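You operate a simulated robot arm through the tools that you are given. There is no shell and no other tool.

You are at the controls of a simulated robot arm. One attempt, no reset.

JOB
Set the gauge stop at about 35 cm and lay the thin purple tube in the gauge.
Fine: free the gauge knob first and turn it tight again.

Only the result counts: the job must be done as asked and must still hold three seconds after the hand-in. Knocking over, shifting, dropping, spilling or breaking anything else fails it.

ROBOT AND FRAMES
A 7-joint arm with a two-finger parallel gripper, fixed in place. Base frame: the origin is at the foot of the arm, x ahead of it, y to its left, z up; the work surface is at about z = 1.03. Units: m, degrees, N and s.
Its first joint turns from -166.0 to 166.0 degrees. Payload 4.4 kg.
Tool frame: the origin (TCP) lies between the finger pads and is the grasp point; the fingertips stand 0.023 m ahead of it; z points along the fingers, y is the line along which they close. The gripper opens to 0.094 m. The fingers are 0.038 m wide and 0.01 m thick; the gripper's body (0.054 by 0.096 m) begins 0.039 m behind the TCP.
Orientation is that of the tool frame in the base frame, as [roll, pitch, yaw] about the fixed x, y, z axes, in that order (R = Rz(yaw) Ry(pitch) Rx(roll)). With the fingers straight down and closing along the base's y, the tool's x points along the base's -x, its y along +y and its z along -z.

CONTROLS
- The arm moves only by the tool step_arm. Its arguments are lists of equal length, an entry for each row: "delta_pos": the shift along the base's x, y, z in m, a list of three; "rotation": the turn, a rotation vector about the base's x, y, z in degrees, a list of three; "grip": the gripper command, from -1 (shut) to 1 (fully open), values between in proportion. In form: {"delta_pos": [[dx, dy, dz], ...], "rotation": [[wx, wy, wz], ...], "grip": [grip, ...]}. A call has 1 to 20 rows; each row shifts and turns the commanded pose from where the row before left it. Each row takes 0.2 s and may step no farther than 0.05 m and 8.6 degrees from the row before; otherwise, or with a gripper value out of range, the whole call is refused. Where a pose cannot be reached the arm comes as near as it can. A force on the tool above 50 N (or 10 N above the force at the start of the call, whichever is more), or a blocked arm, ends the call early, and 0.2 s more pass. The fingers move at their own pace (about 0.072 m/s each) and stop on an object; they squeeze with about 26 N. The grip force told is the motor's: it shows also when the fingers shut on nothing. Time passes only in rows, and 0.2 s behind the last, so rows that do not move let the fingers close. It gives the time, the measured TCP pose, the force on the tool (base axes), the opening and the grip force at its end, in the units of the frame above (readings bear some noise), with the torque about the TCP (base axes, N m) and any sound that the robot's microphone picked up, and new pictures: "pictures" is both (left out), scene, wrist or none.
- Cameras (640 x 400 px; columns grow to the right, rows downward): "scene" is fixed at [0.4015, -0.6451, 1.6296]; the picture's right is [0.84, -0.54, 0.00], its down [-0.27, -0.42, -0.87] and it looks along [0.47, 0.73, -0.50] (base axes); focal length 316 px, centre (320, 200). "wrist" rides on the gripper at [0.086, 0.016, -0.074] in the tool frame; the picture's right is [-0.18, 0.98, 0.00], its down [-0.58, -0.11, -0.81] and it looks along [-0.79, -0.15, 0.59] (tool axes); focal length 243 px, centre (320, 200). There is no depth. A picture from a camera that has moved, and an enlarged one, comes with that camera's place and axes in the base frame and with its lens. The place of the scene camera against the robot may be out by one fixed shift of up to 0.012 m in any direction.
- close_up(camera, box): a new picture of the part [left, top, right, bottom] of that camera's present view, enlarged. The clock stands still meanwhile.
- job_done(): hands the job in; it is judged then, once.

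Nothing tells you positions but the pictures and the camera data. Unless the task says otherwise, let go and move clear before handing in.

The tools are called after ">>>" as name(argument=value, ...) on one line, values as JSON. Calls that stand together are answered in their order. step_arm: Moves the arm, as the interface text tells. Its arguments: {"type":"object","properties":{"delta_pos":{"type":"array"},"rotation":{"type":"array"},"grip":{"type":"array"},"pictures":{"type":"string","enum":["both","scene","wrist","none"]}},"required":["delta_pos","rotation","grip"]} The other tools are called the same way: close_up (camera, box) takes an enlarged picture of a part of a camera's view; job_done () hands the job in.

At the start:

```text
time: 0.0
tool_pos: [0.8017, 0.2632, 1.4602]
ee_rot: [179.9, 0.0, -180.0]
contact_force: [-0.2, -0.4, -0.5]
wrist_torque: [-0.03, 0.0, -0.02]
finger_gap: 0.0937
grasp_force: 0.1
```

scene: 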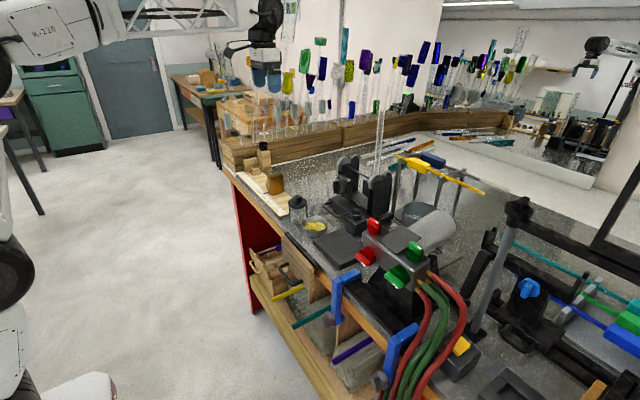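
wrist: 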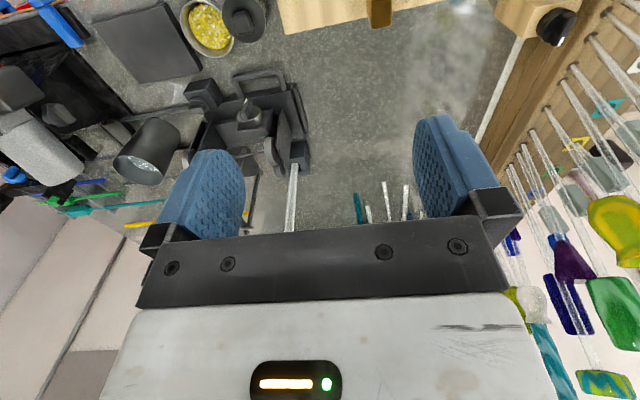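

I see a glassworking bench with a burner in the middle, tubes on racks, and what may be a gauge with a blue knob on the right. I'll zoom in on several parts first.

>>> close_up(camera="scene", box=[460, 190, 640, 400])

>>> close_up(camera="scene", box=[220, 220, 420, 400])

>>> close_up(camera="scene", box=[300, 100, 500, 240])

>>> close_up(camera="wrist", box=[0, 0, 320, 260])

```text
1.90 times, centred on (550, 295) of scene
camera zoom: at [0.4015, -0.6451, 1.6296], right [0.84, -0.54, 0.0], down [-0.27, -0.42, -0.87], along [0.47, 0.73, -0.5], focal length 602 px, centre (-118, 19)
```

zoom: 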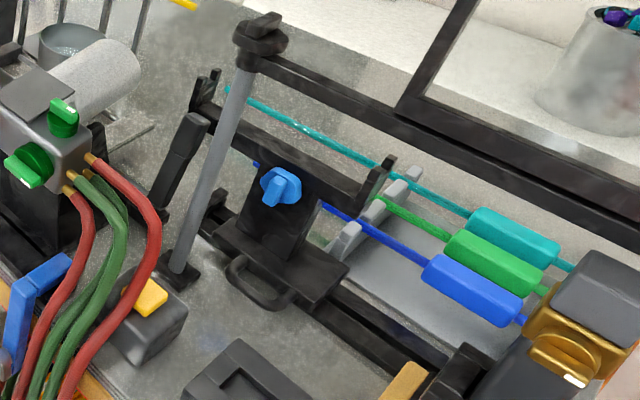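

```text
2.22 times, centred on (320, 310) of scene
camera zoom: at [0.4015, -0.6451, 1.6296], right [0.84, -0.54, 0.0], down [-0.27, -0.42, -0.87], along [0.47, 0.73, -0.5], focal length 702 px, centre (320, -44)
```

zoom: 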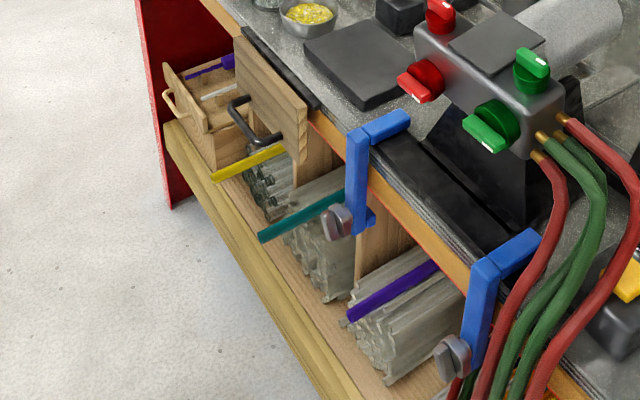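

```text
2.86 times, centred on (400, 170) of scene
camera zoom: at [0.4015, -0.6451, 1.6296], right [0.84, -0.54, 0.0], down [-0.27, -0.42, -0.87], along [0.47, 0.73, -0.5], focal length 903 px, centre (91, 286)
```

zoom: 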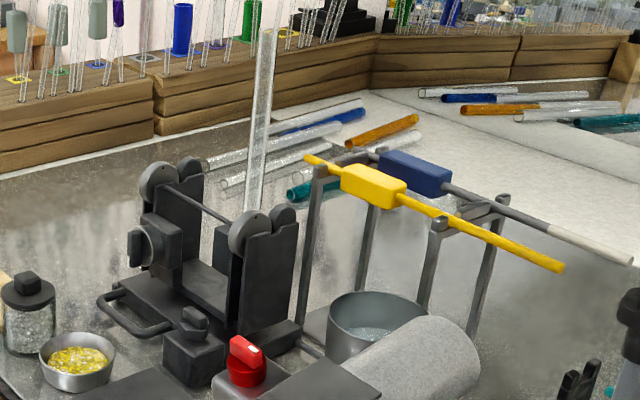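

```text
1.54 times, centred on (160, 130) of wrist
camera zoom: at [0.7145, 0.2783, 1.5346], right [0.18, 0.98, 0.0], down [0.58, -0.11, 0.81], along [0.79, -0.15, -0.59], focal length 373 px, centre (566, 308)
```

zoom: 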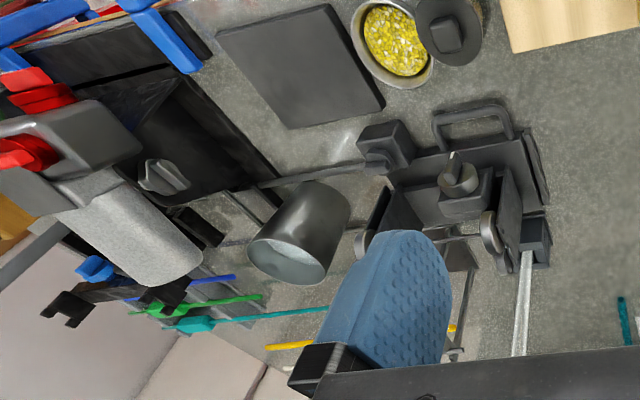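

The bench front edge seems to lie near x = 0.75, and coloured tubes sit in bins below the bench. I haven't identified the gauge for certain yet, so I'll take more close-ups.

>>> close_up(camera="scene", box=[480, 240, 640, 340])

>>> close_up(camera="scene", box=[480, 300, 640, 400])

>>> close_up(camera="scene", box=[240, 300, 400, 400])

>>> close_up(camera="scene", box=[220, 130, 380, 230])

>>> close_up(camera="scene", box=[240, 220, 400, 320])

>>> close_up(camera="wrist", box=[320, 0, 640, 200])

```text
4.00 times, centred on (560, 290) of scene
camera zoom: at [0.4015, -0.6451, 1.6296], right [0.84, -0.54, 0.0], down [-0.27, -0.42, -0.87], along [0.47, 0.73, -0.5], focal length 1265 px, centre (-640, -160)
```

zoom: 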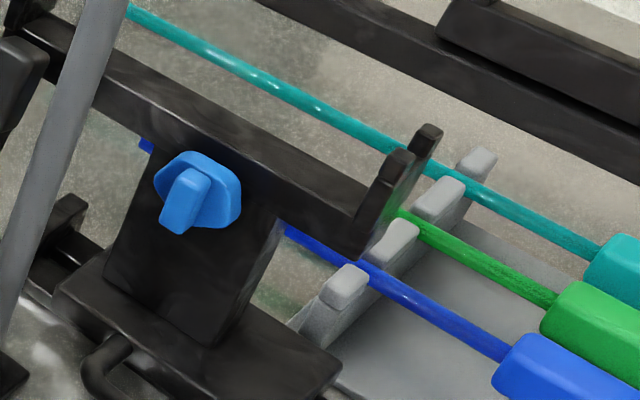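

```text
4.00 times, centred on (560, 350) of scene
camera zoom: at [0.4015, -0.6451, 1.6296], right [0.84, -0.54, 0.0], down [-0.27, -0.42, -0.87], along [0.47, 0.73, -0.5], focal length 1265 px, centre (-640, -400)
```

zoom: 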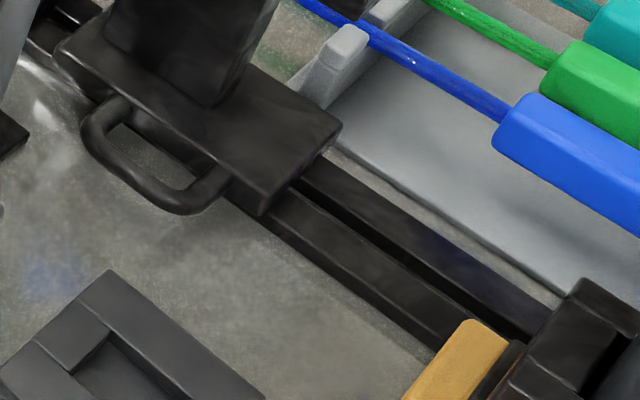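

```text
4.00 times, centred on (320, 350) of scene
camera zoom: at [0.4015, -0.6451, 1.6296], right [0.84, -0.54, 0.0], down [-0.27, -0.42, -0.87], along [0.47, 0.73, -0.5], focal length 1265 px, centre (320, -400)
```

zoom: 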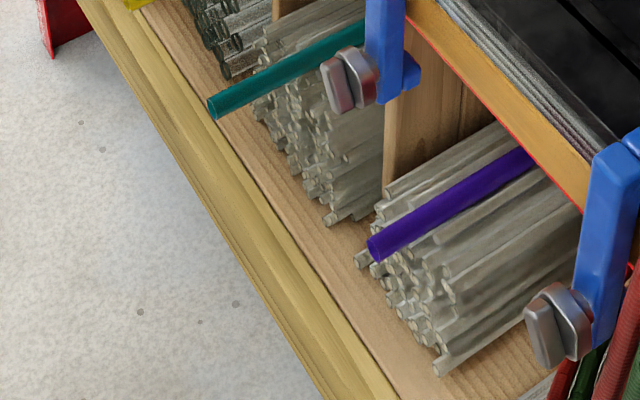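

```text
4.00 times, centred on (300, 180) of scene
camera zoom: at [0.4015, -0.6451, 1.6296], right [0.84, -0.54, 0.0], down [-0.27, -0.42, -0.87], along [0.47, 0.73, -0.5], focal length 1265 px, centre (400, 280)
```

zoom: 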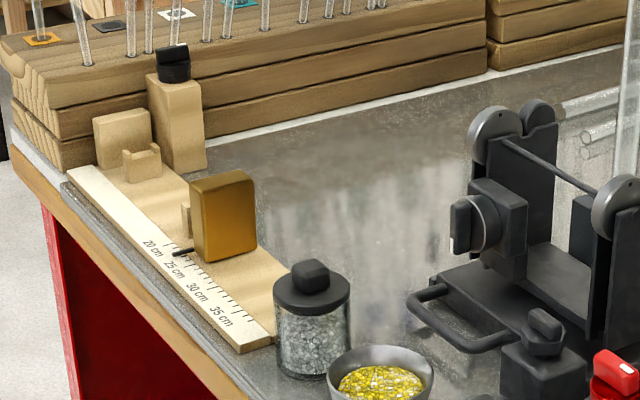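

```text
4.00 times, centred on (320, 270) of scene
camera zoom: at [0.4015, -0.6451, 1.6296], right [0.84, -0.54, 0.0], down [-0.27, -0.42, -0.87], along [0.47, 0.73, -0.5], focal length 1265 px, centre (320, -80)
```

zoom: 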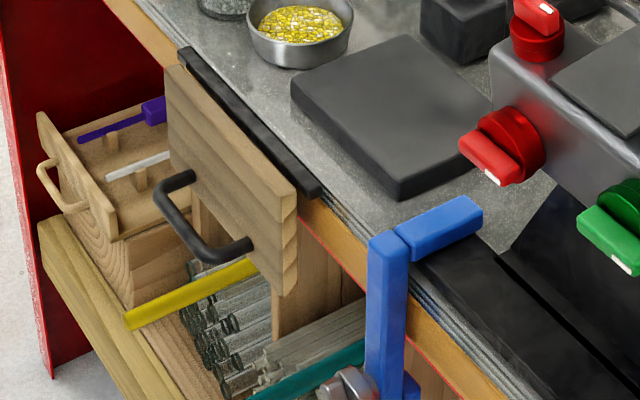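

```text
2.00 times, centred on (480, 100) of wrist
camera zoom: at [0.7145, 0.2783, 1.5346], right [0.18, 0.98, 0.0], down [0.58, -0.11, 0.81], along [0.79, -0.15, -0.59], focal length 485 px, centre (0, 400)
```

zoom: 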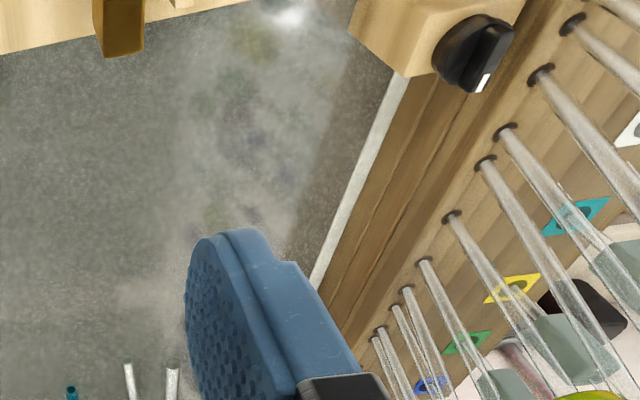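

The gauge is the wooden board near the left end of the bench front. It has a scale (20–35 cm), a brass-coloured stop and a black knob. I'll back the arm off so the wrist camera can look at it properly.

>>> step_arm(delta_pos=[[-0.05, 0.012, 0], [-0.05, 0.012, 0], [-0.05, 0.012, 0], [-0.05, 0.012, 0], [-0.05, 0.012, 0], [-0.05, 0.012, 0], [-0.05, 0.012, 0]], rotation=[[0, 0, 0], [0, 0, 0], [0, 0, 0], [0, 0, 0], [0, 0, 0], [0, 0, 0], [0, 0, 0]], grip=[1, 1, 1, 1, 1, 1, 1])

```text
refused: row 1 steps farther than a row can; nothing moved
```

>>> step_arm(delta_pos=[[-0.045, 0.012, 0], [-0.045, 0.012, 0], [-0.045, 0.012, 0], [-0.045, 0.012, 0], [-0.045, 0.012, 0], [-0.045, 0.012, 0], [-0.045, 0.012, 0]], rotation=[[0, 0, 0], [0, 0, 0], [0, 0, 0], [0, 0, 0], [0, 0, 0], [0, 0, 0], [0, 0, 0]], grip=[1, 1, 1, 1, 1, 1, 1])

```text
time: 1.6
tool_pos: [0.4863, 0.3509, 1.4617]
ee_rot: [-179.9, 0.0, -180.0]
contact_force: [0.0, 0.3, 0.5]
wrist_torque: [0.0, 0.01, -0.01]
finger_gap: 0.0939
grasp_force: 0.1
camera wrist: at [0.3992, 0.367, 1.5358], right [0.18, 0.98, 0.0], down [0.58, -0.11, 0.81], along [0.79, -0.15, -0.59], focal length 243 px, centre (320, 200)
```

scene: 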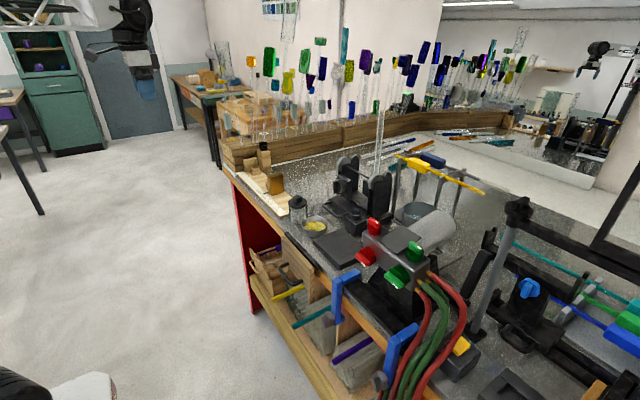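
wrist: 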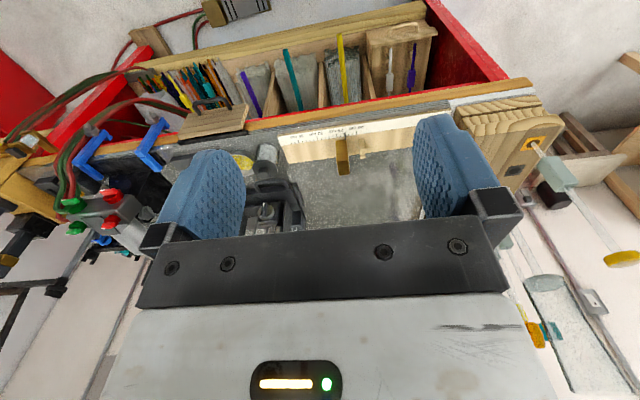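

Now the gauge and the bins are both in the wrist view. I'll zoom into each.

>>> close_up(camera="wrist", box=[240, 100, 460, 200])

>>> close_up(camera="wrist", box=[130, 20, 290, 140])

>>> close_up(camera="wrist", box=[230, 10, 450, 130])

>>> close_up(camera="scene", box=[220, 130, 300, 230])

```text
2.91 times, centred on (350, 150) of wrist
camera zoom: at [0.3992, 0.367, 1.5358], right [0.18, 0.98, 0.0], down [0.58, -0.11, 0.81], along [0.79, -0.15, -0.59], focal length 706 px, centre (233, 346)
```

zoom: 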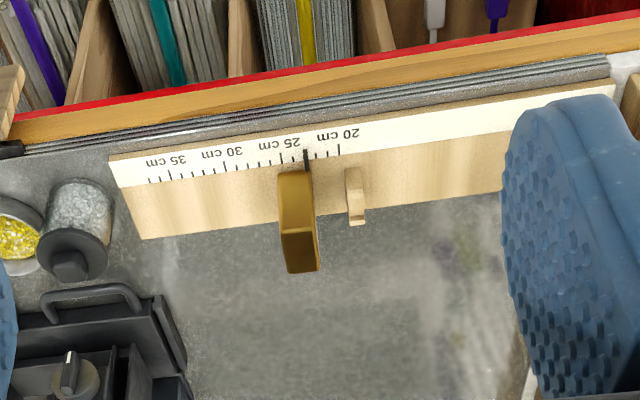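

```text
3.33 times, centred on (210, 80) of wrist
camera zoom: at [0.3992, 0.367, 1.5358], right [0.18, 0.98, 0.0], down [0.58, -0.11, 0.81], along [0.79, -0.15, -0.59], focal length 809 px, centre (687, 600)
```

zoom: 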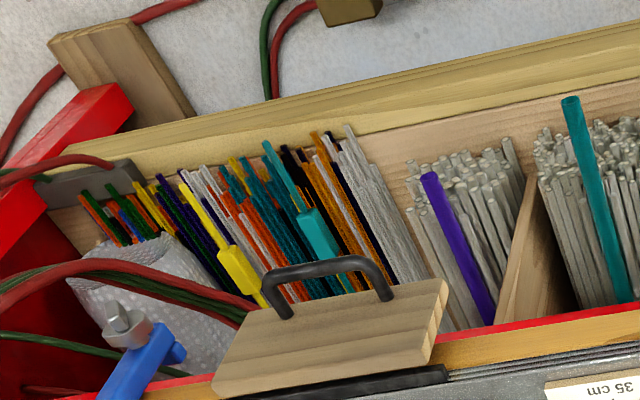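

```text
2.91 times, centred on (340, 70) of wrist
camera zoom: at [0.3992, 0.367, 1.5358], right [0.18, 0.98, 0.0], down [0.58, -0.11, 0.81], along [0.79, -0.15, -0.59], focal length 706 px, centre (262, 578)
```

zoom: 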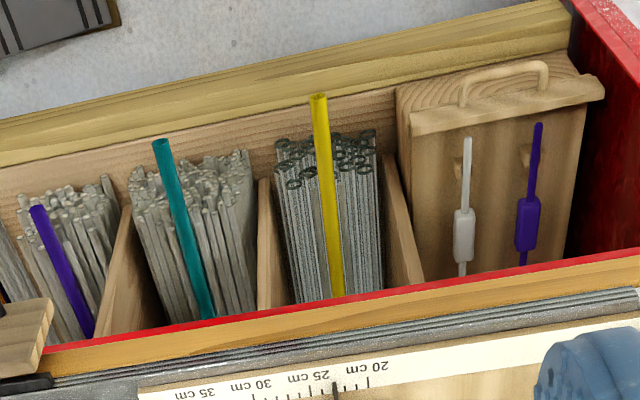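

```text
4.00 times, centred on (260, 180) of scene
camera zoom: at [0.4015, -0.6451, 1.6296], right [0.84, -0.54, 0.0], down [-0.27, -0.42, -0.87], along [0.47, 0.73, -0.5], focal length 1265 px, centre (560, 280)
```

zoom: 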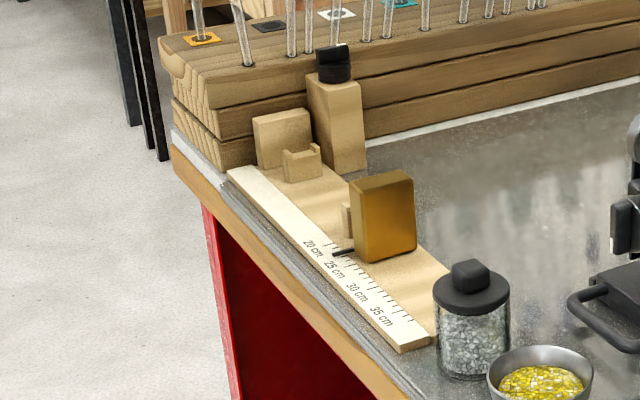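

The gauge board spans roughly x 0.77–0.87, y 0.19–0.60, with the stop near 25 cm and a black knob on a post near (0.90, 0.58, 1.15). The thin purple tube lies on top of a bin of clear tubes. I'll move closer to look at the knob and gauge.

>>> step_arm(delta_pos=[[0.03, 0.035, -0.01], [0.03, 0.035, -0.01], [0.03, 0.035, -0.01], [0.03, 0.035, -0.01], [0.02, 0.035, 0]], rotation=[[0, 0, 0], [0, 0, 0], [0, 0, 0], [0, 0, 0], [0, 0, 0]], grip=[1, 1, 1, 1, 1], pictures="wrist")

>>> close_up(camera="wrist", box=[240, 60, 420, 200])

```text
time: 2.8
tool_pos: [0.6267, 0.5211, 1.42]
ee_rot: [179.9, 0.0, -180.0]
contact_force: [-0.4, 0.0, 1.6]
wrist_torque: [0.0, -0.03, 0.0]
finger_gap: 0.0941
grasp_force: 0.1
camera wrist: at [0.5404, 0.5375, 1.4946], right [0.18, 0.98, 0.0], down [0.58, -0.11, 0.81], along [0.79, -0.15, -0.59], focal length 243 px, centre (320, 200)
```

wrist: 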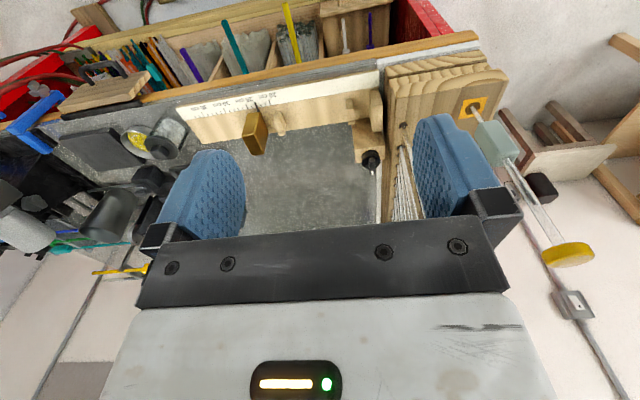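

```text
2.86 times, centred on (330, 130) of wrist
camera zoom: at [0.5404, 0.5375, 1.4946], right [0.18, 0.98, 0.0], down [0.58, -0.11, 0.81], along [0.79, -0.15, -0.59], focal length 693 px, centre (291, 400)
```

zoom: 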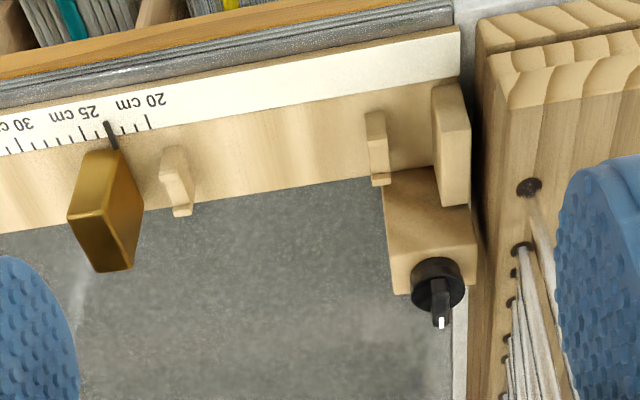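

The knob is on top of the post, with a vertical axis and the white end of its bar pointing toward +x, at about (0.898, 0.574, 1.145). I'll test the reach there by moving in from above.

>>> step_arm(delta_pos=[[0.045, 0.01, -0.01], [0.045, 0.01, -0.01], [0.045, 0.01, -0.01], [0.045, 0.01, -0.01], [0.045, 0.01, -0.01], [0.046, 0.003, -0.01]], rotation=[[0, 0, 0], [0, 0, 0], [0, 0, 0], [0, 0, 0], [0, 0, 0], [0, 0, 0]], grip=[1, 1, 1, 1, 1, 1])

```text
time: 3.7
tool_pos: [0.7651, 0.5497, 1.3881]
ee_rot: [-179.6, -0.9, -179.4]
contact_force: [-107.4, -77.9, -19.7]
wrist_torque: [6.54, -3.89, 4.25]
finger_gap: 0.0943
grasp_force: 0.0
stopped in row 4: the force on the tool passed its limit at 295 N (the readings are from after the stop); the commanded pose is now the measured one
camera wrist: at [0.68, 0.5653, 1.4636], right [0.18, 0.98, -0.01], down [0.59, -0.1, 0.8], along [0.79, -0.15, -0.6], focal length 243 px, centre (320, 200)
```

scene: 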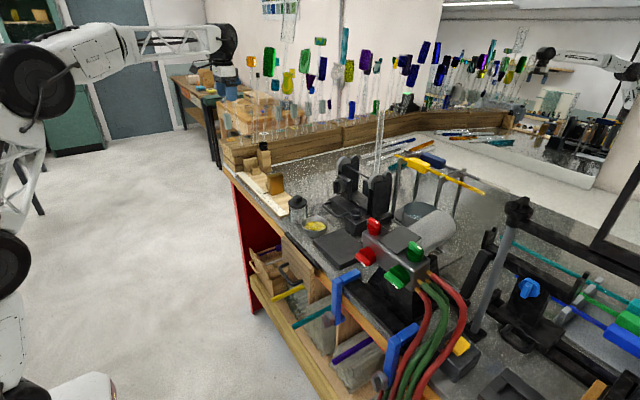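
wrist: 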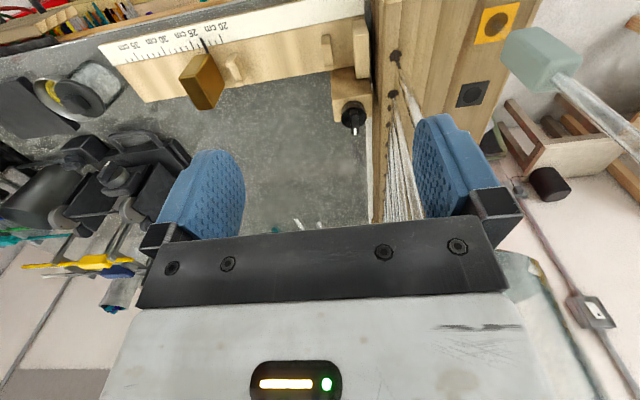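

Something stopped the arm hard, with a force pushing it back radially. I need to see what was touched before moving again.

>>> close_up(camera="scene", box=[190, 20, 290, 130])

>>> close_up(camera="scene", box=[200, 90, 360, 190])

>>> close_up(camera="wrist", box=[370, 0, 640, 240])

```text
3.64 times, centred on (240, 75) of scene
camera zoom: at [0.4015, -0.6451, 1.6296], right [0.84, -0.54, 0.0], down [-0.27, -0.42, -0.87], along [0.47, 0.73, -0.5], focal length 1150 px, centre (611, 654)
```

zoom: 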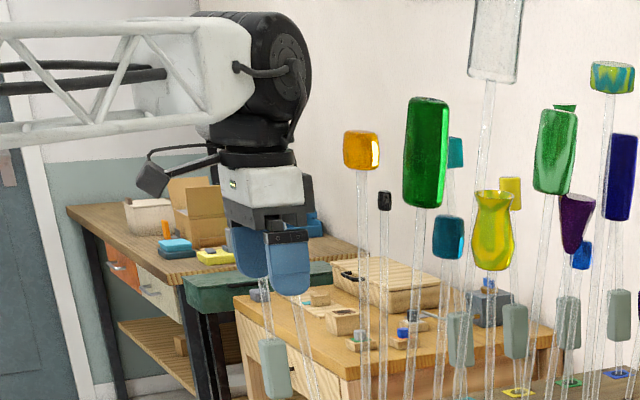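

```text
4.00 times, centred on (280, 140) of scene
camera zoom: at [0.4015, -0.6451, 1.6296], right [0.84, -0.54, 0.0], down [-0.27, -0.42, -0.87], along [0.47, 0.73, -0.5], focal length 1265 px, centre (480, 440)
```

zoom: 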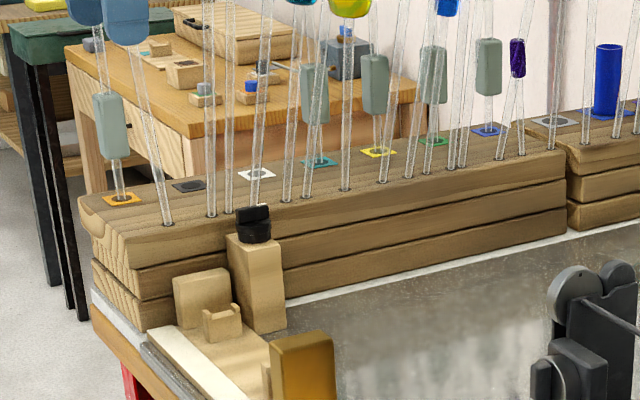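

```text
1.67 times, centred on (505, 120) of wrist
camera zoom: at [0.68, 0.5653, 1.4636], right [0.18, 0.98, -0.01], down [0.59, -0.1, 0.8], along [0.79, -0.15, -0.6], focal length 404 px, centre (12, 333)
```

zoom: 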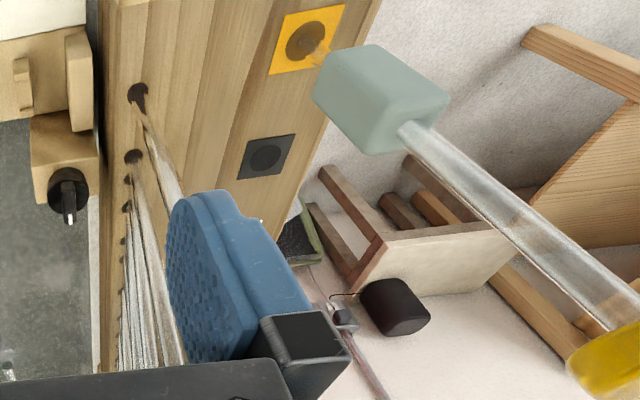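

The outside of one finger is pressing against a glass tube standing in the left rack. I'll back straight out the way I came, then check that the tube still stands as before.

>>> step_arm(delta_pos=[[-0.03, -0.012, 0.005], [-0.04, -0.02, 0.005], [-0.04, -0.02, 0]], rotation=[[0, 0, 0], [0, 0, 0], [0, 0, 0]], grip=[1, 1, 1])

>>> close_up(camera="scene", box=[190, 20, 290, 130])

>>> close_up(camera="scene", box=[200, 90, 360, 190])

```text
time: 4.5
tool_pos: [0.662, 0.4984, 1.3933]
ee_rot: [-179.6, -0.8, -179.6]
contact_force: [0.1, -0.4, -0.9]
wrist_torque: [-0.04, 0.0, -0.01]
finger_gap: 0.0938
grasp_force: 0.1
camera wrist: at [0.5755, 0.5133, 1.4686], right [0.18, 0.98, -0.01], down [0.59, -0.1, 0.8], along [0.78, -0.15, -0.6], focal length 243 px, centre (320, 200)
```

scene: 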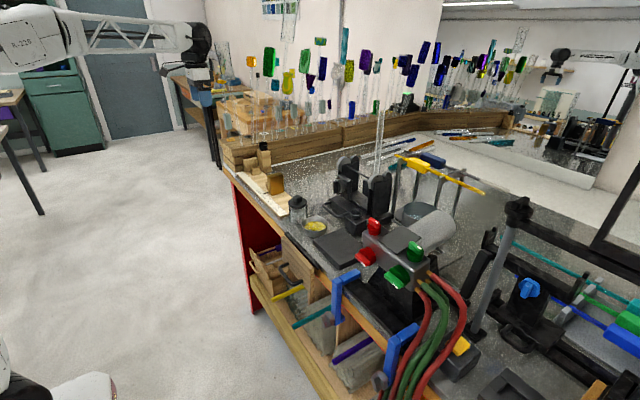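
wrist: 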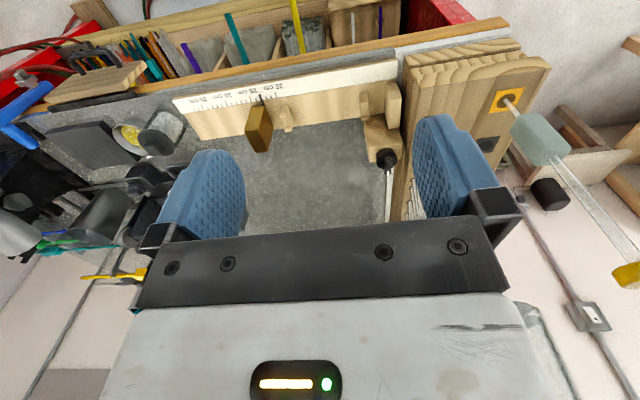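

```text
3.64 times, centred on (240, 75) of scene
camera zoom: at [0.4015, -0.6451, 1.6296], right [0.84, -0.54, 0.0], down [-0.27, -0.42, -0.87], along [0.47, 0.73, -0.5], focal length 1150 px, centre (611, 654)
```

zoom: 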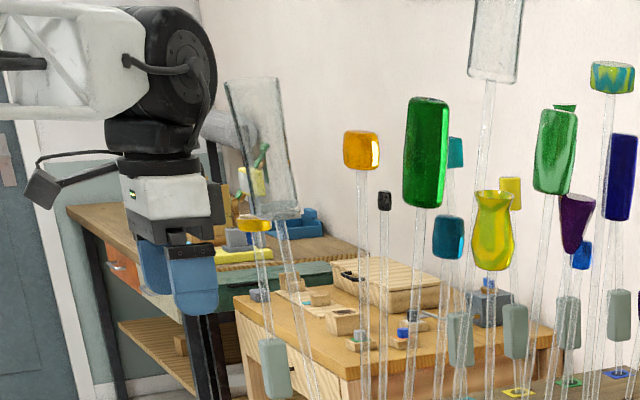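

```text
4.00 times, centred on (280, 140) of scene
camera zoom: at [0.4015, -0.6451, 1.6296], right [0.84, -0.54, 0.0], down [-0.27, -0.42, -0.87], along [0.47, 0.73, -0.5], focal length 1265 px, centre (480, 440)
```

zoom: 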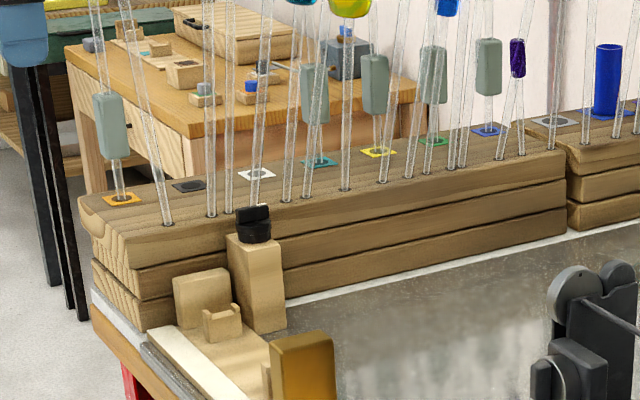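

The rack and its tubes look unchanged, so they seem to be rigid, but I'll keep well away from them. Next I'll study the knob closely.

>>> close_up(camera="wrist", box=[340, 70, 420, 190])

>>> close_up(camera="scene", box=[240, 130, 290, 180])

>>> close_up(camera="wrist", box=[160, 50, 320, 170])

```text
3.33 times, centred on (380, 130) of wrist
camera zoom: at [0.5755, 0.5133, 1.4686], right [0.18, 0.98, -0.01], down [0.59, -0.1, 0.8], along [0.78, -0.15, -0.6], focal length 809 px, centre (120, 433)
```

zoom: 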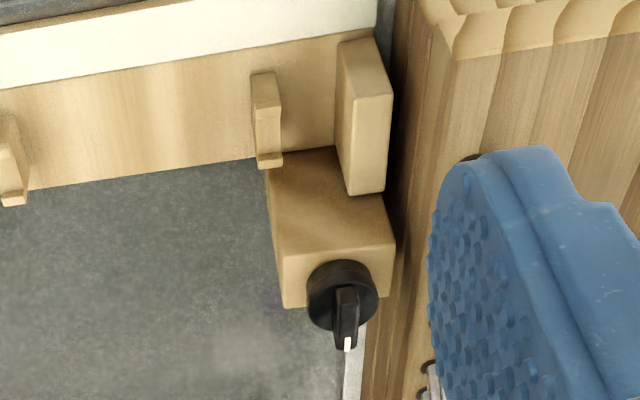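

```text
8.00 times, centred on (265, 155) of scene
camera zoom: at [0.4015, -0.6451, 1.6296], right [0.84, -0.54, 0.0], down [-0.27, -0.42, -0.87], along [0.47, 0.73, -0.5], focal length 2529 px, centre (760, 560)
```

zoom: 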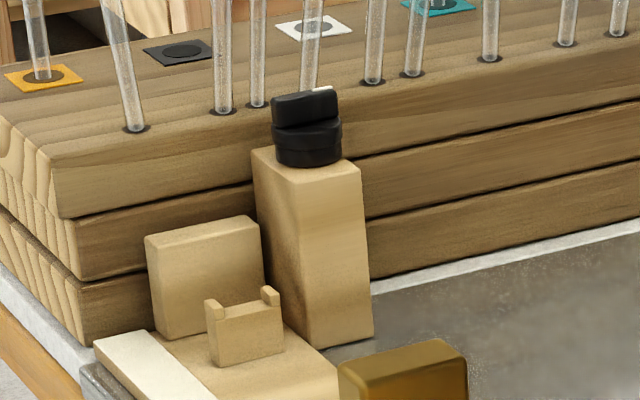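

```text
3.33 times, centred on (240, 110) of wrist
camera zoom: at [0.5755, 0.5133, 1.4686], right [0.18, 0.98, -0.01], down [0.59, -0.1, 0.8], along [0.78, -0.15, -0.6], focal length 809 px, centre (587, 500)
```

zoom: 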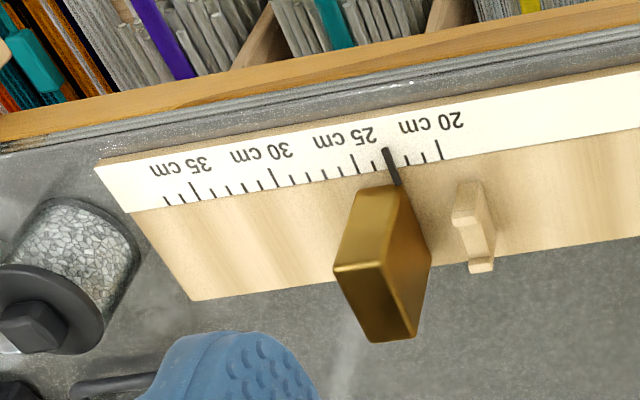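

The knob is a disc about 35 mm across with a rib on top, its white end pointing +x. The standing tubes are only about 4 cm behind it, at y ≈ 0.62. I'll zoom in further to measure it.

>>> close_up(camera="scene", box=[252, 136, 276, 154])

>>> close_up(camera="wrist", box=[364, 140, 404, 180])

>>> close_up(camera="scene", box=[245, 140, 295, 220])

```text
16.00 times, centred on (264, 145) of scene
camera zoom: at [0.4015, -0.6451, 1.6296], right [0.84, -0.54, 0.0], down [-0.27, -0.42, -0.87], along [0.47, 0.73, -0.5], focal length 5058 px, centre (1216, 1080)
```

zoom: 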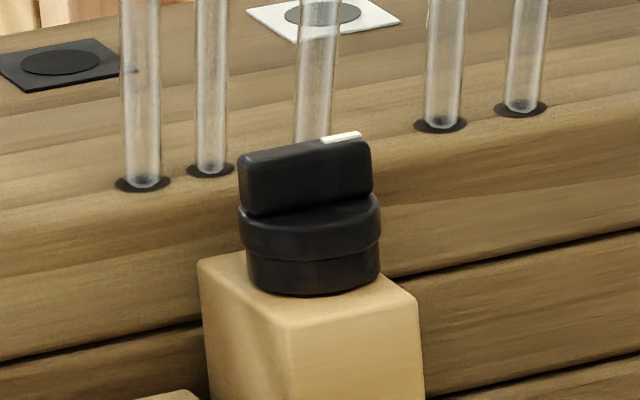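

```text
10.00 times, centred on (384, 160) of wrist
camera zoom: at [0.5755, 0.5133, 1.4686], right [0.18, 0.98, -0.01], down [0.59, -0.1, 0.8], along [0.78, -0.15, -0.6], focal length 2426 px, centre (-320, 600)
```

zoom: 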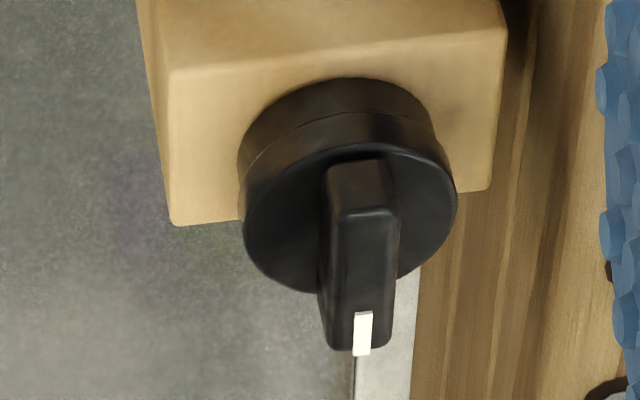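

```text
5.00 times, centred on (270, 180) of scene
camera zoom: at [0.4015, -0.6451, 1.6296], right [0.84, -0.54, 0.0], down [-0.27, -0.42, -0.87], along [0.47, 0.73, -0.5], focal length 1581 px, centre (570, 300)
```

zoom: 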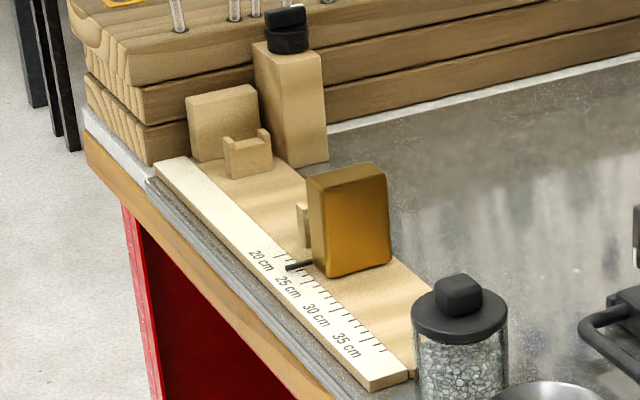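

I now have good measurements: knob axis near (0.900, 0.5745), disc z about 1.135–1.151, rib up to about 1.167. I'll check the finger shape, since I plan to grip the disc with a tilted tool coming from the open side.

>>> close_up(camera="wrist", box=[400, 90, 540, 250])

>>> close_up(camera="scene", box=[160, 40, 230, 120])

```text
2.50 times, centred on (470, 170) of wrist
camera zoom: at [0.5755, 0.5133, 1.4686], right [0.18, 0.98, -0.01], down [0.59, -0.1, 0.8], along [0.78, -0.15, -0.6], focal length 606 px, centre (-55, 275)
```

zoom: 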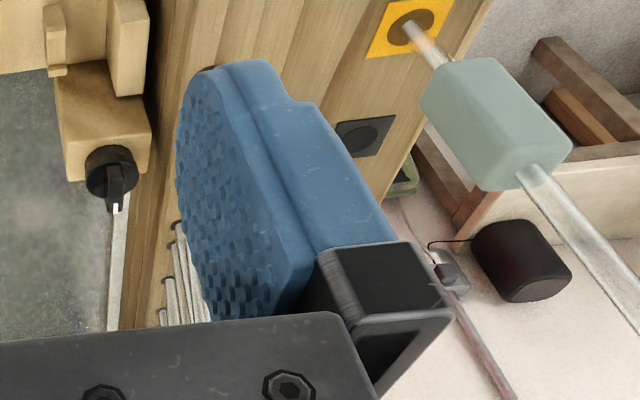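

```text
5.00 times, centred on (195, 80) of scene
camera zoom: at [0.4015, -0.6451, 1.6296], right [0.84, -0.54, 0.0], down [-0.27, -0.42, -0.87], along [0.47, 0.73, -0.5], focal length 1581 px, centre (945, 800)
```

zoom: 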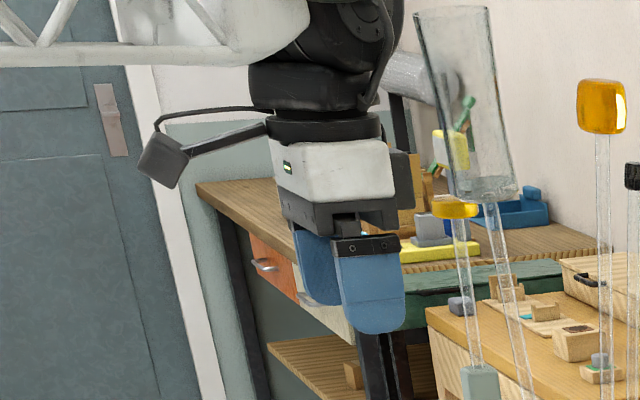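

I'll first move away from the rack, then turn the tool to face the knob diagonally (azimuth 60°) and tilt it 45° outward.

>>> step_arm(delta_pos=[[0.005, -0.0125, -0.005], [0.005, -0.0125, -0.005], [0.005, -0.0125, -0.005], [0.005, -0.0125, -0.005], [0.005, -0.0125, -0.005], [0.005, -0.0125, -0.005], [0.005, -0.0125, -0.005], [0.005, -0.0125, -0.005], [0, 0, 0], [0, 0, 0], [0, 0, 0], [0, 0, 0], [0, 0, 0], [0, 0, 0]], rotation=[[0, 0, 7.5], [0, 0, 7.5], [0, 0, 7.5], [0, 0, 7.5], [0, 0, 7.5], [0, 0, 7.5], [0, 0, 7.5], [0, 0, 7.5], [6.495, -3.75, 0], [6.495, -3.75, 0], [6.495, -3.75, 0], [6.495, -3.75, 0], [6.495, -3.75, 0], [6.495, -3.75, 0]], grip=[1, 1, 1, 1, 1, 1, 1, 1, 1, 1, 1, 1, 1, 1])

```text
time: 7.5
tool_pos: [0.6993, 0.4005, 1.3558]
ee_rot: [-179.3, 44.4, -119.5]
contact_force: [-0.2, -0.3, -0.2]
wrist_torque: [0.0, 0.02, 0.0]
finger_gap: 0.094
grasp_force: 0.0
camera wrist: at [0.6286, 0.3087, 1.3475], right [-0.79, 0.61, 0.12], down [0.01, -0.18, 0.98], along [0.62, 0.78, 0.13], focal length 243 px, centre (320, 200)
```

scene: 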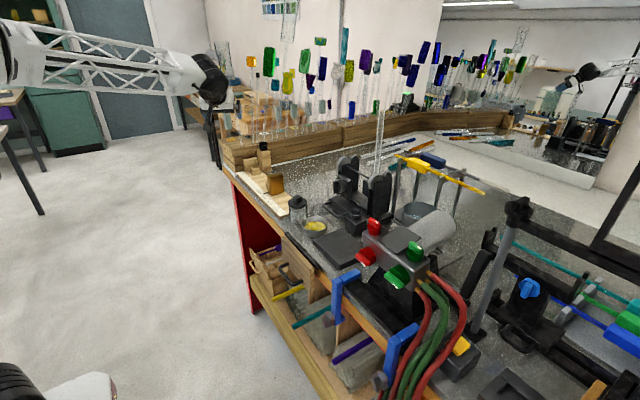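
wrist: 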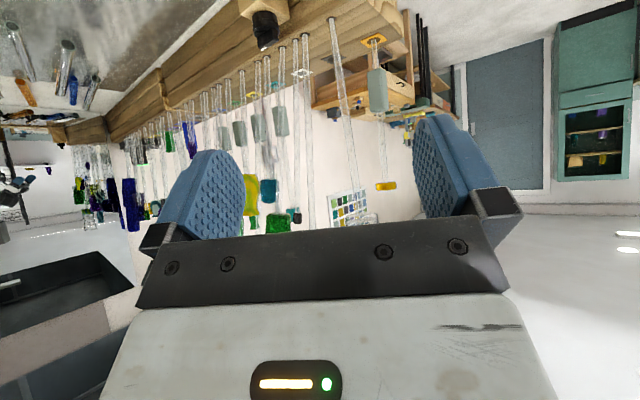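

The orientation works. I'll move to a point about 12 cm short of the knob with the fingers partly closed.

>>> step_arm(delta_pos=[[0.0316, 0.0201, -0.0206], [0.0316, 0.0201, -0.0206], [0.0316, 0.0201, -0.0206], [0.0316, 0.0201, -0.0206], [0.0316, 0.0201, -0.0206]], rotation=[[0, 0, 0], [0, 0, 0], [0, 0, 0], [0, 0, 0], [0, 0, 0]], grip=[0.2, 0.2, 0.2, 0.2, 0.2])

>>> close_up(camera="scene", box=[220, 80, 320, 200])

>>> close_up(camera="wrist", box=[200, 0, 440, 150])

```text
time: 8.7
tool_pos: [0.8596, 0.4986, 1.2555]
ee_rot: [-179.2, 44.4, -119.5]
contact_force: [-0.1, -0.9, 1.3]
wrist_torque: [-0.04, 0.01, -0.01]
finger_gap: 0.0563
grasp_force: 0.0
camera wrist: at [0.7892, 0.4073, 1.248], right [-0.79, 0.61, 0.12], down [0.01, -0.18, 0.98], along [0.62, 0.78, 0.13], focal length 243 px, centre (320, 200)
```

scene: 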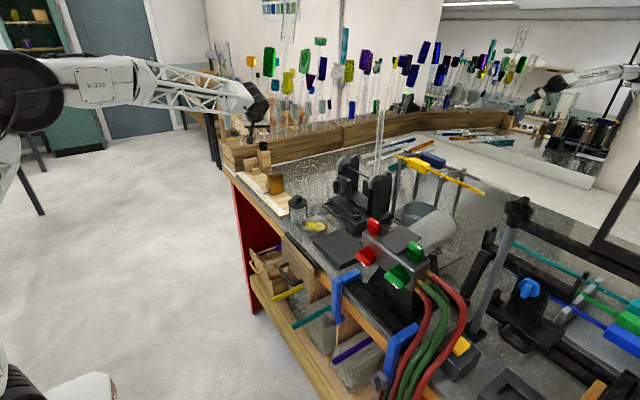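
wrist: 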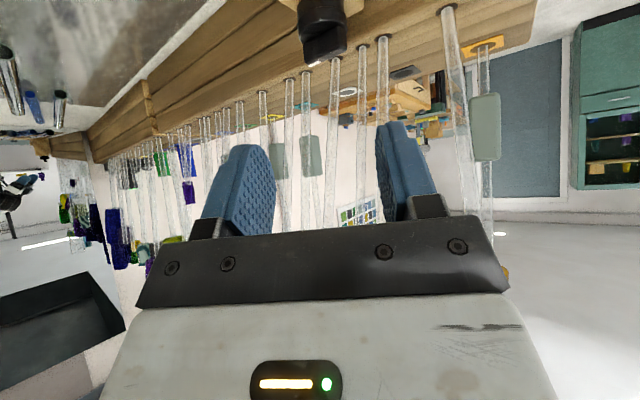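

```text
3.33 times, centred on (270, 140) of scene
camera zoom: at [0.4015, -0.6451, 1.6296], right [0.84, -0.54, 0.0], down [-0.27, -0.42, -0.87], along [0.47, 0.73, -0.5], focal length 1054 px, centre (487, 400)
```

zoom: 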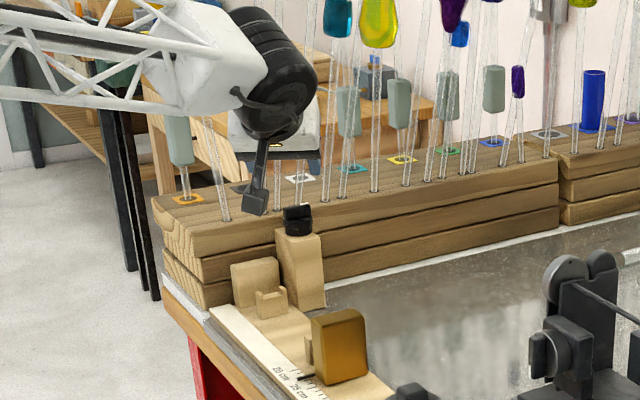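

```text
2.67 times, centred on (320, 75) of wrist
camera zoom: at [0.7892, 0.4073, 1.248], right [-0.79, 0.61, 0.12], down [0.01, -0.18, 0.98], along [0.62, 0.78, 0.13], focal length 647 px, centre (320, 533)
```

zoom: 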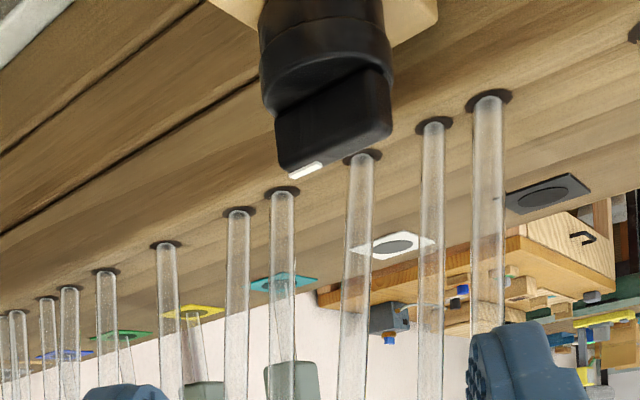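

The knob sits nicely centred ahead of the fingers. I'll advance most of the way along the tool axis, staying slightly short of the knob axis to keep clear of the tubes behind it.

>>> step_arm(delta_pos=[[0.0062, 0.0116, -0.0149], [0.0062, 0.0116, -0.0149], [0.0062, 0.0116, -0.0149], [0.0062, 0.0116, -0.0149]], rotation=[[0, 0, 0], [0, 0, 0], [0, 0, 0], [0, 0, 0]], grip=[0.08, 0.08, 0.08, 0.08])

>>> close_up(camera="scene", box=[235, 115, 295, 165])

>>> close_up(camera="wrist", box=[200, 0, 440, 240])

```text
time: 9.7
tool_pos: [0.8817, 0.5472, 1.1942]
ee_rot: [-179.1, 44.4, -119.5]
contact_force: [0.1, -0.3, -0.7]
wrist_torque: [-0.04, 0.01, -0.03]
finger_gap: 0.051
grasp_force: 0.1
camera wrist: at [0.8103, 0.4561, 1.186], right [-0.79, 0.61, 0.12], down [0.01, -0.18, 0.98], along [0.62, 0.78, 0.13], focal length 243 px, centre (320, 200)
```

scene: 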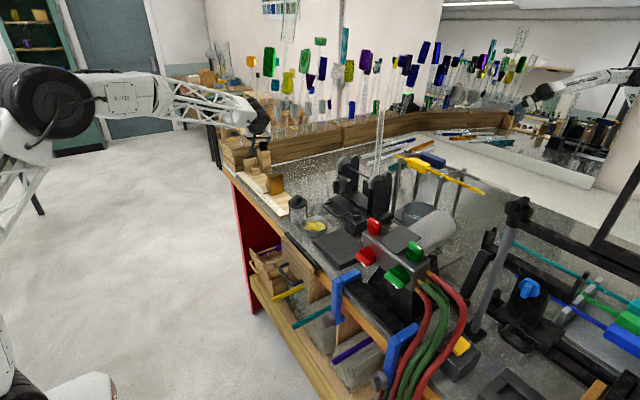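
wrist: 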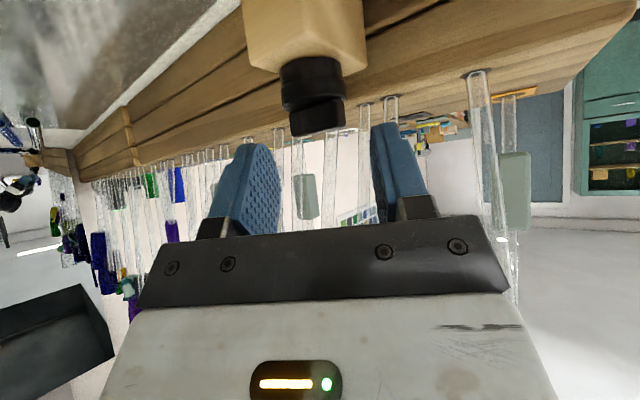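

```text
8.00 times, centred on (265, 140) of scene
camera zoom: at [0.4015, -0.6451, 1.6296], right [0.84, -0.54, 0.0], down [-0.27, -0.42, -0.87], along [0.47, 0.73, -0.5], focal length 2529 px, centre (760, 680)
```

zoom: 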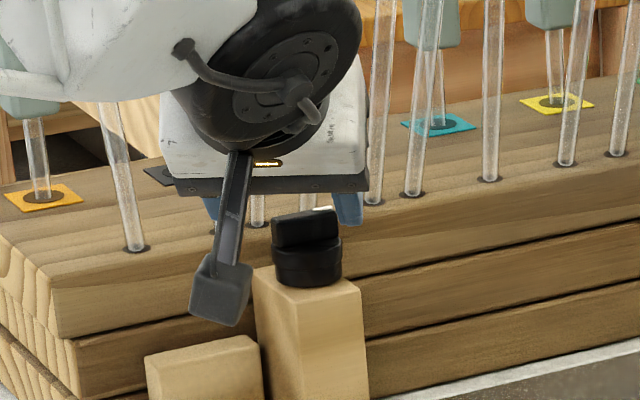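

```text
1.67 times, centred on (320, 120) of wrist
camera zoom: at [0.8103, 0.4561, 1.186], right [-0.79, 0.61, 0.12], down [0.01, -0.18, 0.98], along [0.62, 0.78, 0.13], focal length 404 px, centre (320, 333)
```

zoom: 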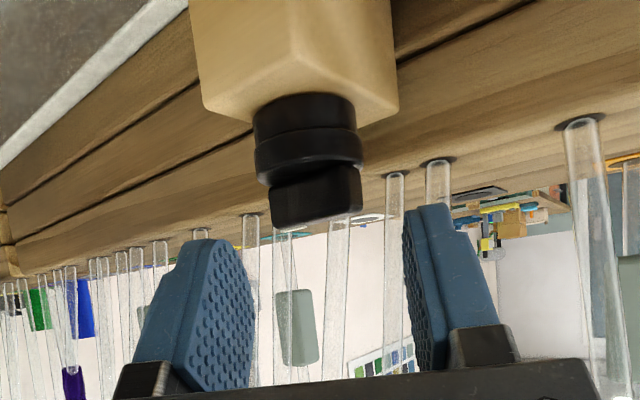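

The alignment looks right. I'll continue down so the fingers straddle the knob's disc.

>>> step_arm(delta_pos=[[0.005, 0.0071, -0.0094], [0.005, 0.0071, -0.0094], [0.005, 0.0071, -0.0094], [0, 0, 0]], rotation=[[0, 0, 0], [0, 0, 0], [0, 0, 0], [0, 0, 0]], grip=[0.08, 0.08, 0.08, 0.08])

>>> close_up(camera="scene", box=[235, 115, 295, 165])

>>> close_up(camera="wrist", box=[200, 0, 440, 240])

```text
time: 10.7
tool_pos: [0.8965, 0.5687, 1.1656]
ee_rot: [-179.2, 44.3, -119.4]
contact_force: [-0.8, -0.7, 0.1]
wrist_torque: [0.01, 0.0, 0.01]
finger_gap: 0.051
grasp_force: 0.0
camera wrist: at [0.826, 0.4772, 1.1574], right [-0.79, 0.61, 0.12], down [0.01, -0.18, 0.98], along [0.62, 0.78, 0.13], focal length 243 px, centre (320, 200)
```

scene: 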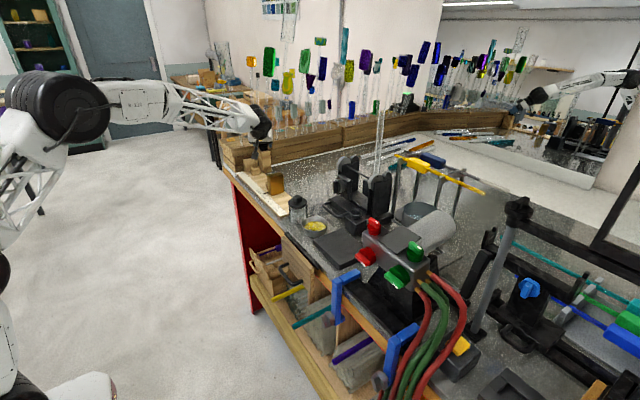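
wrist: 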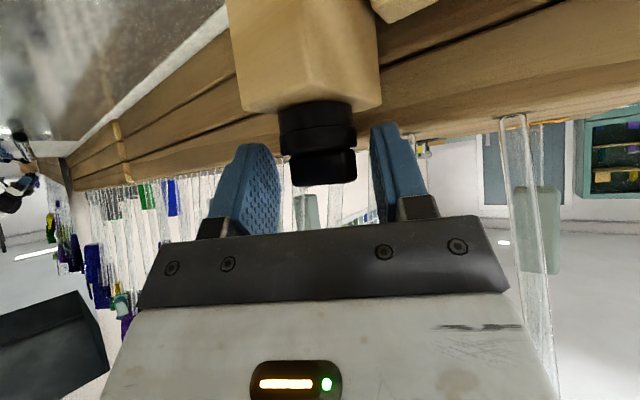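

```text
8.00 times, centred on (265, 140) of scene
camera zoom: at [0.4015, -0.6451, 1.6296], right [0.84, -0.54, 0.0], down [-0.27, -0.42, -0.87], along [0.47, 0.73, -0.5], focal length 2529 px, centre (760, 680)
```

zoom: 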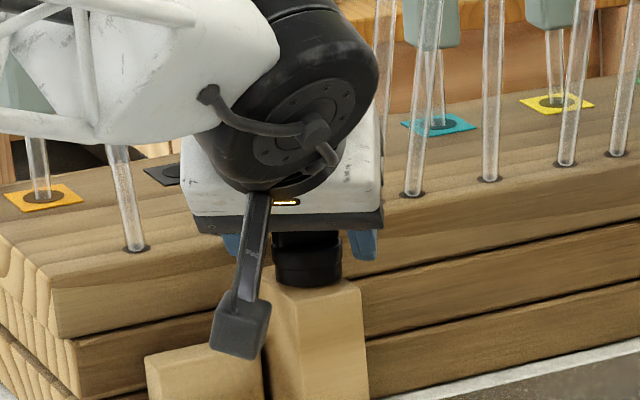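

```text
1.67 times, centred on (320, 120) of wrist
camera zoom: at [0.826, 0.4772, 1.1574], right [-0.79, 0.61, 0.12], down [0.01, -0.18, 0.98], along [0.62, 0.78, 0.13], focal length 404 px, centre (320, 333)
```

zoom: 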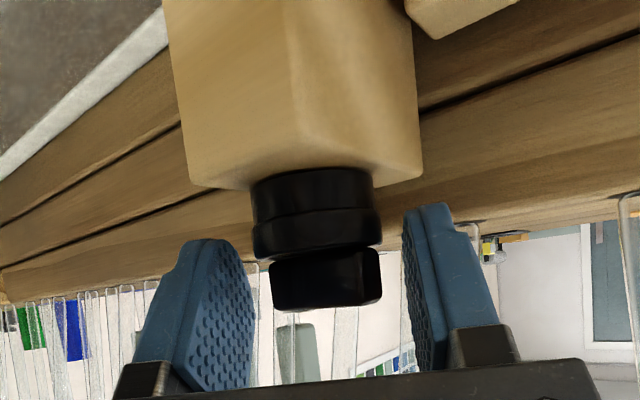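

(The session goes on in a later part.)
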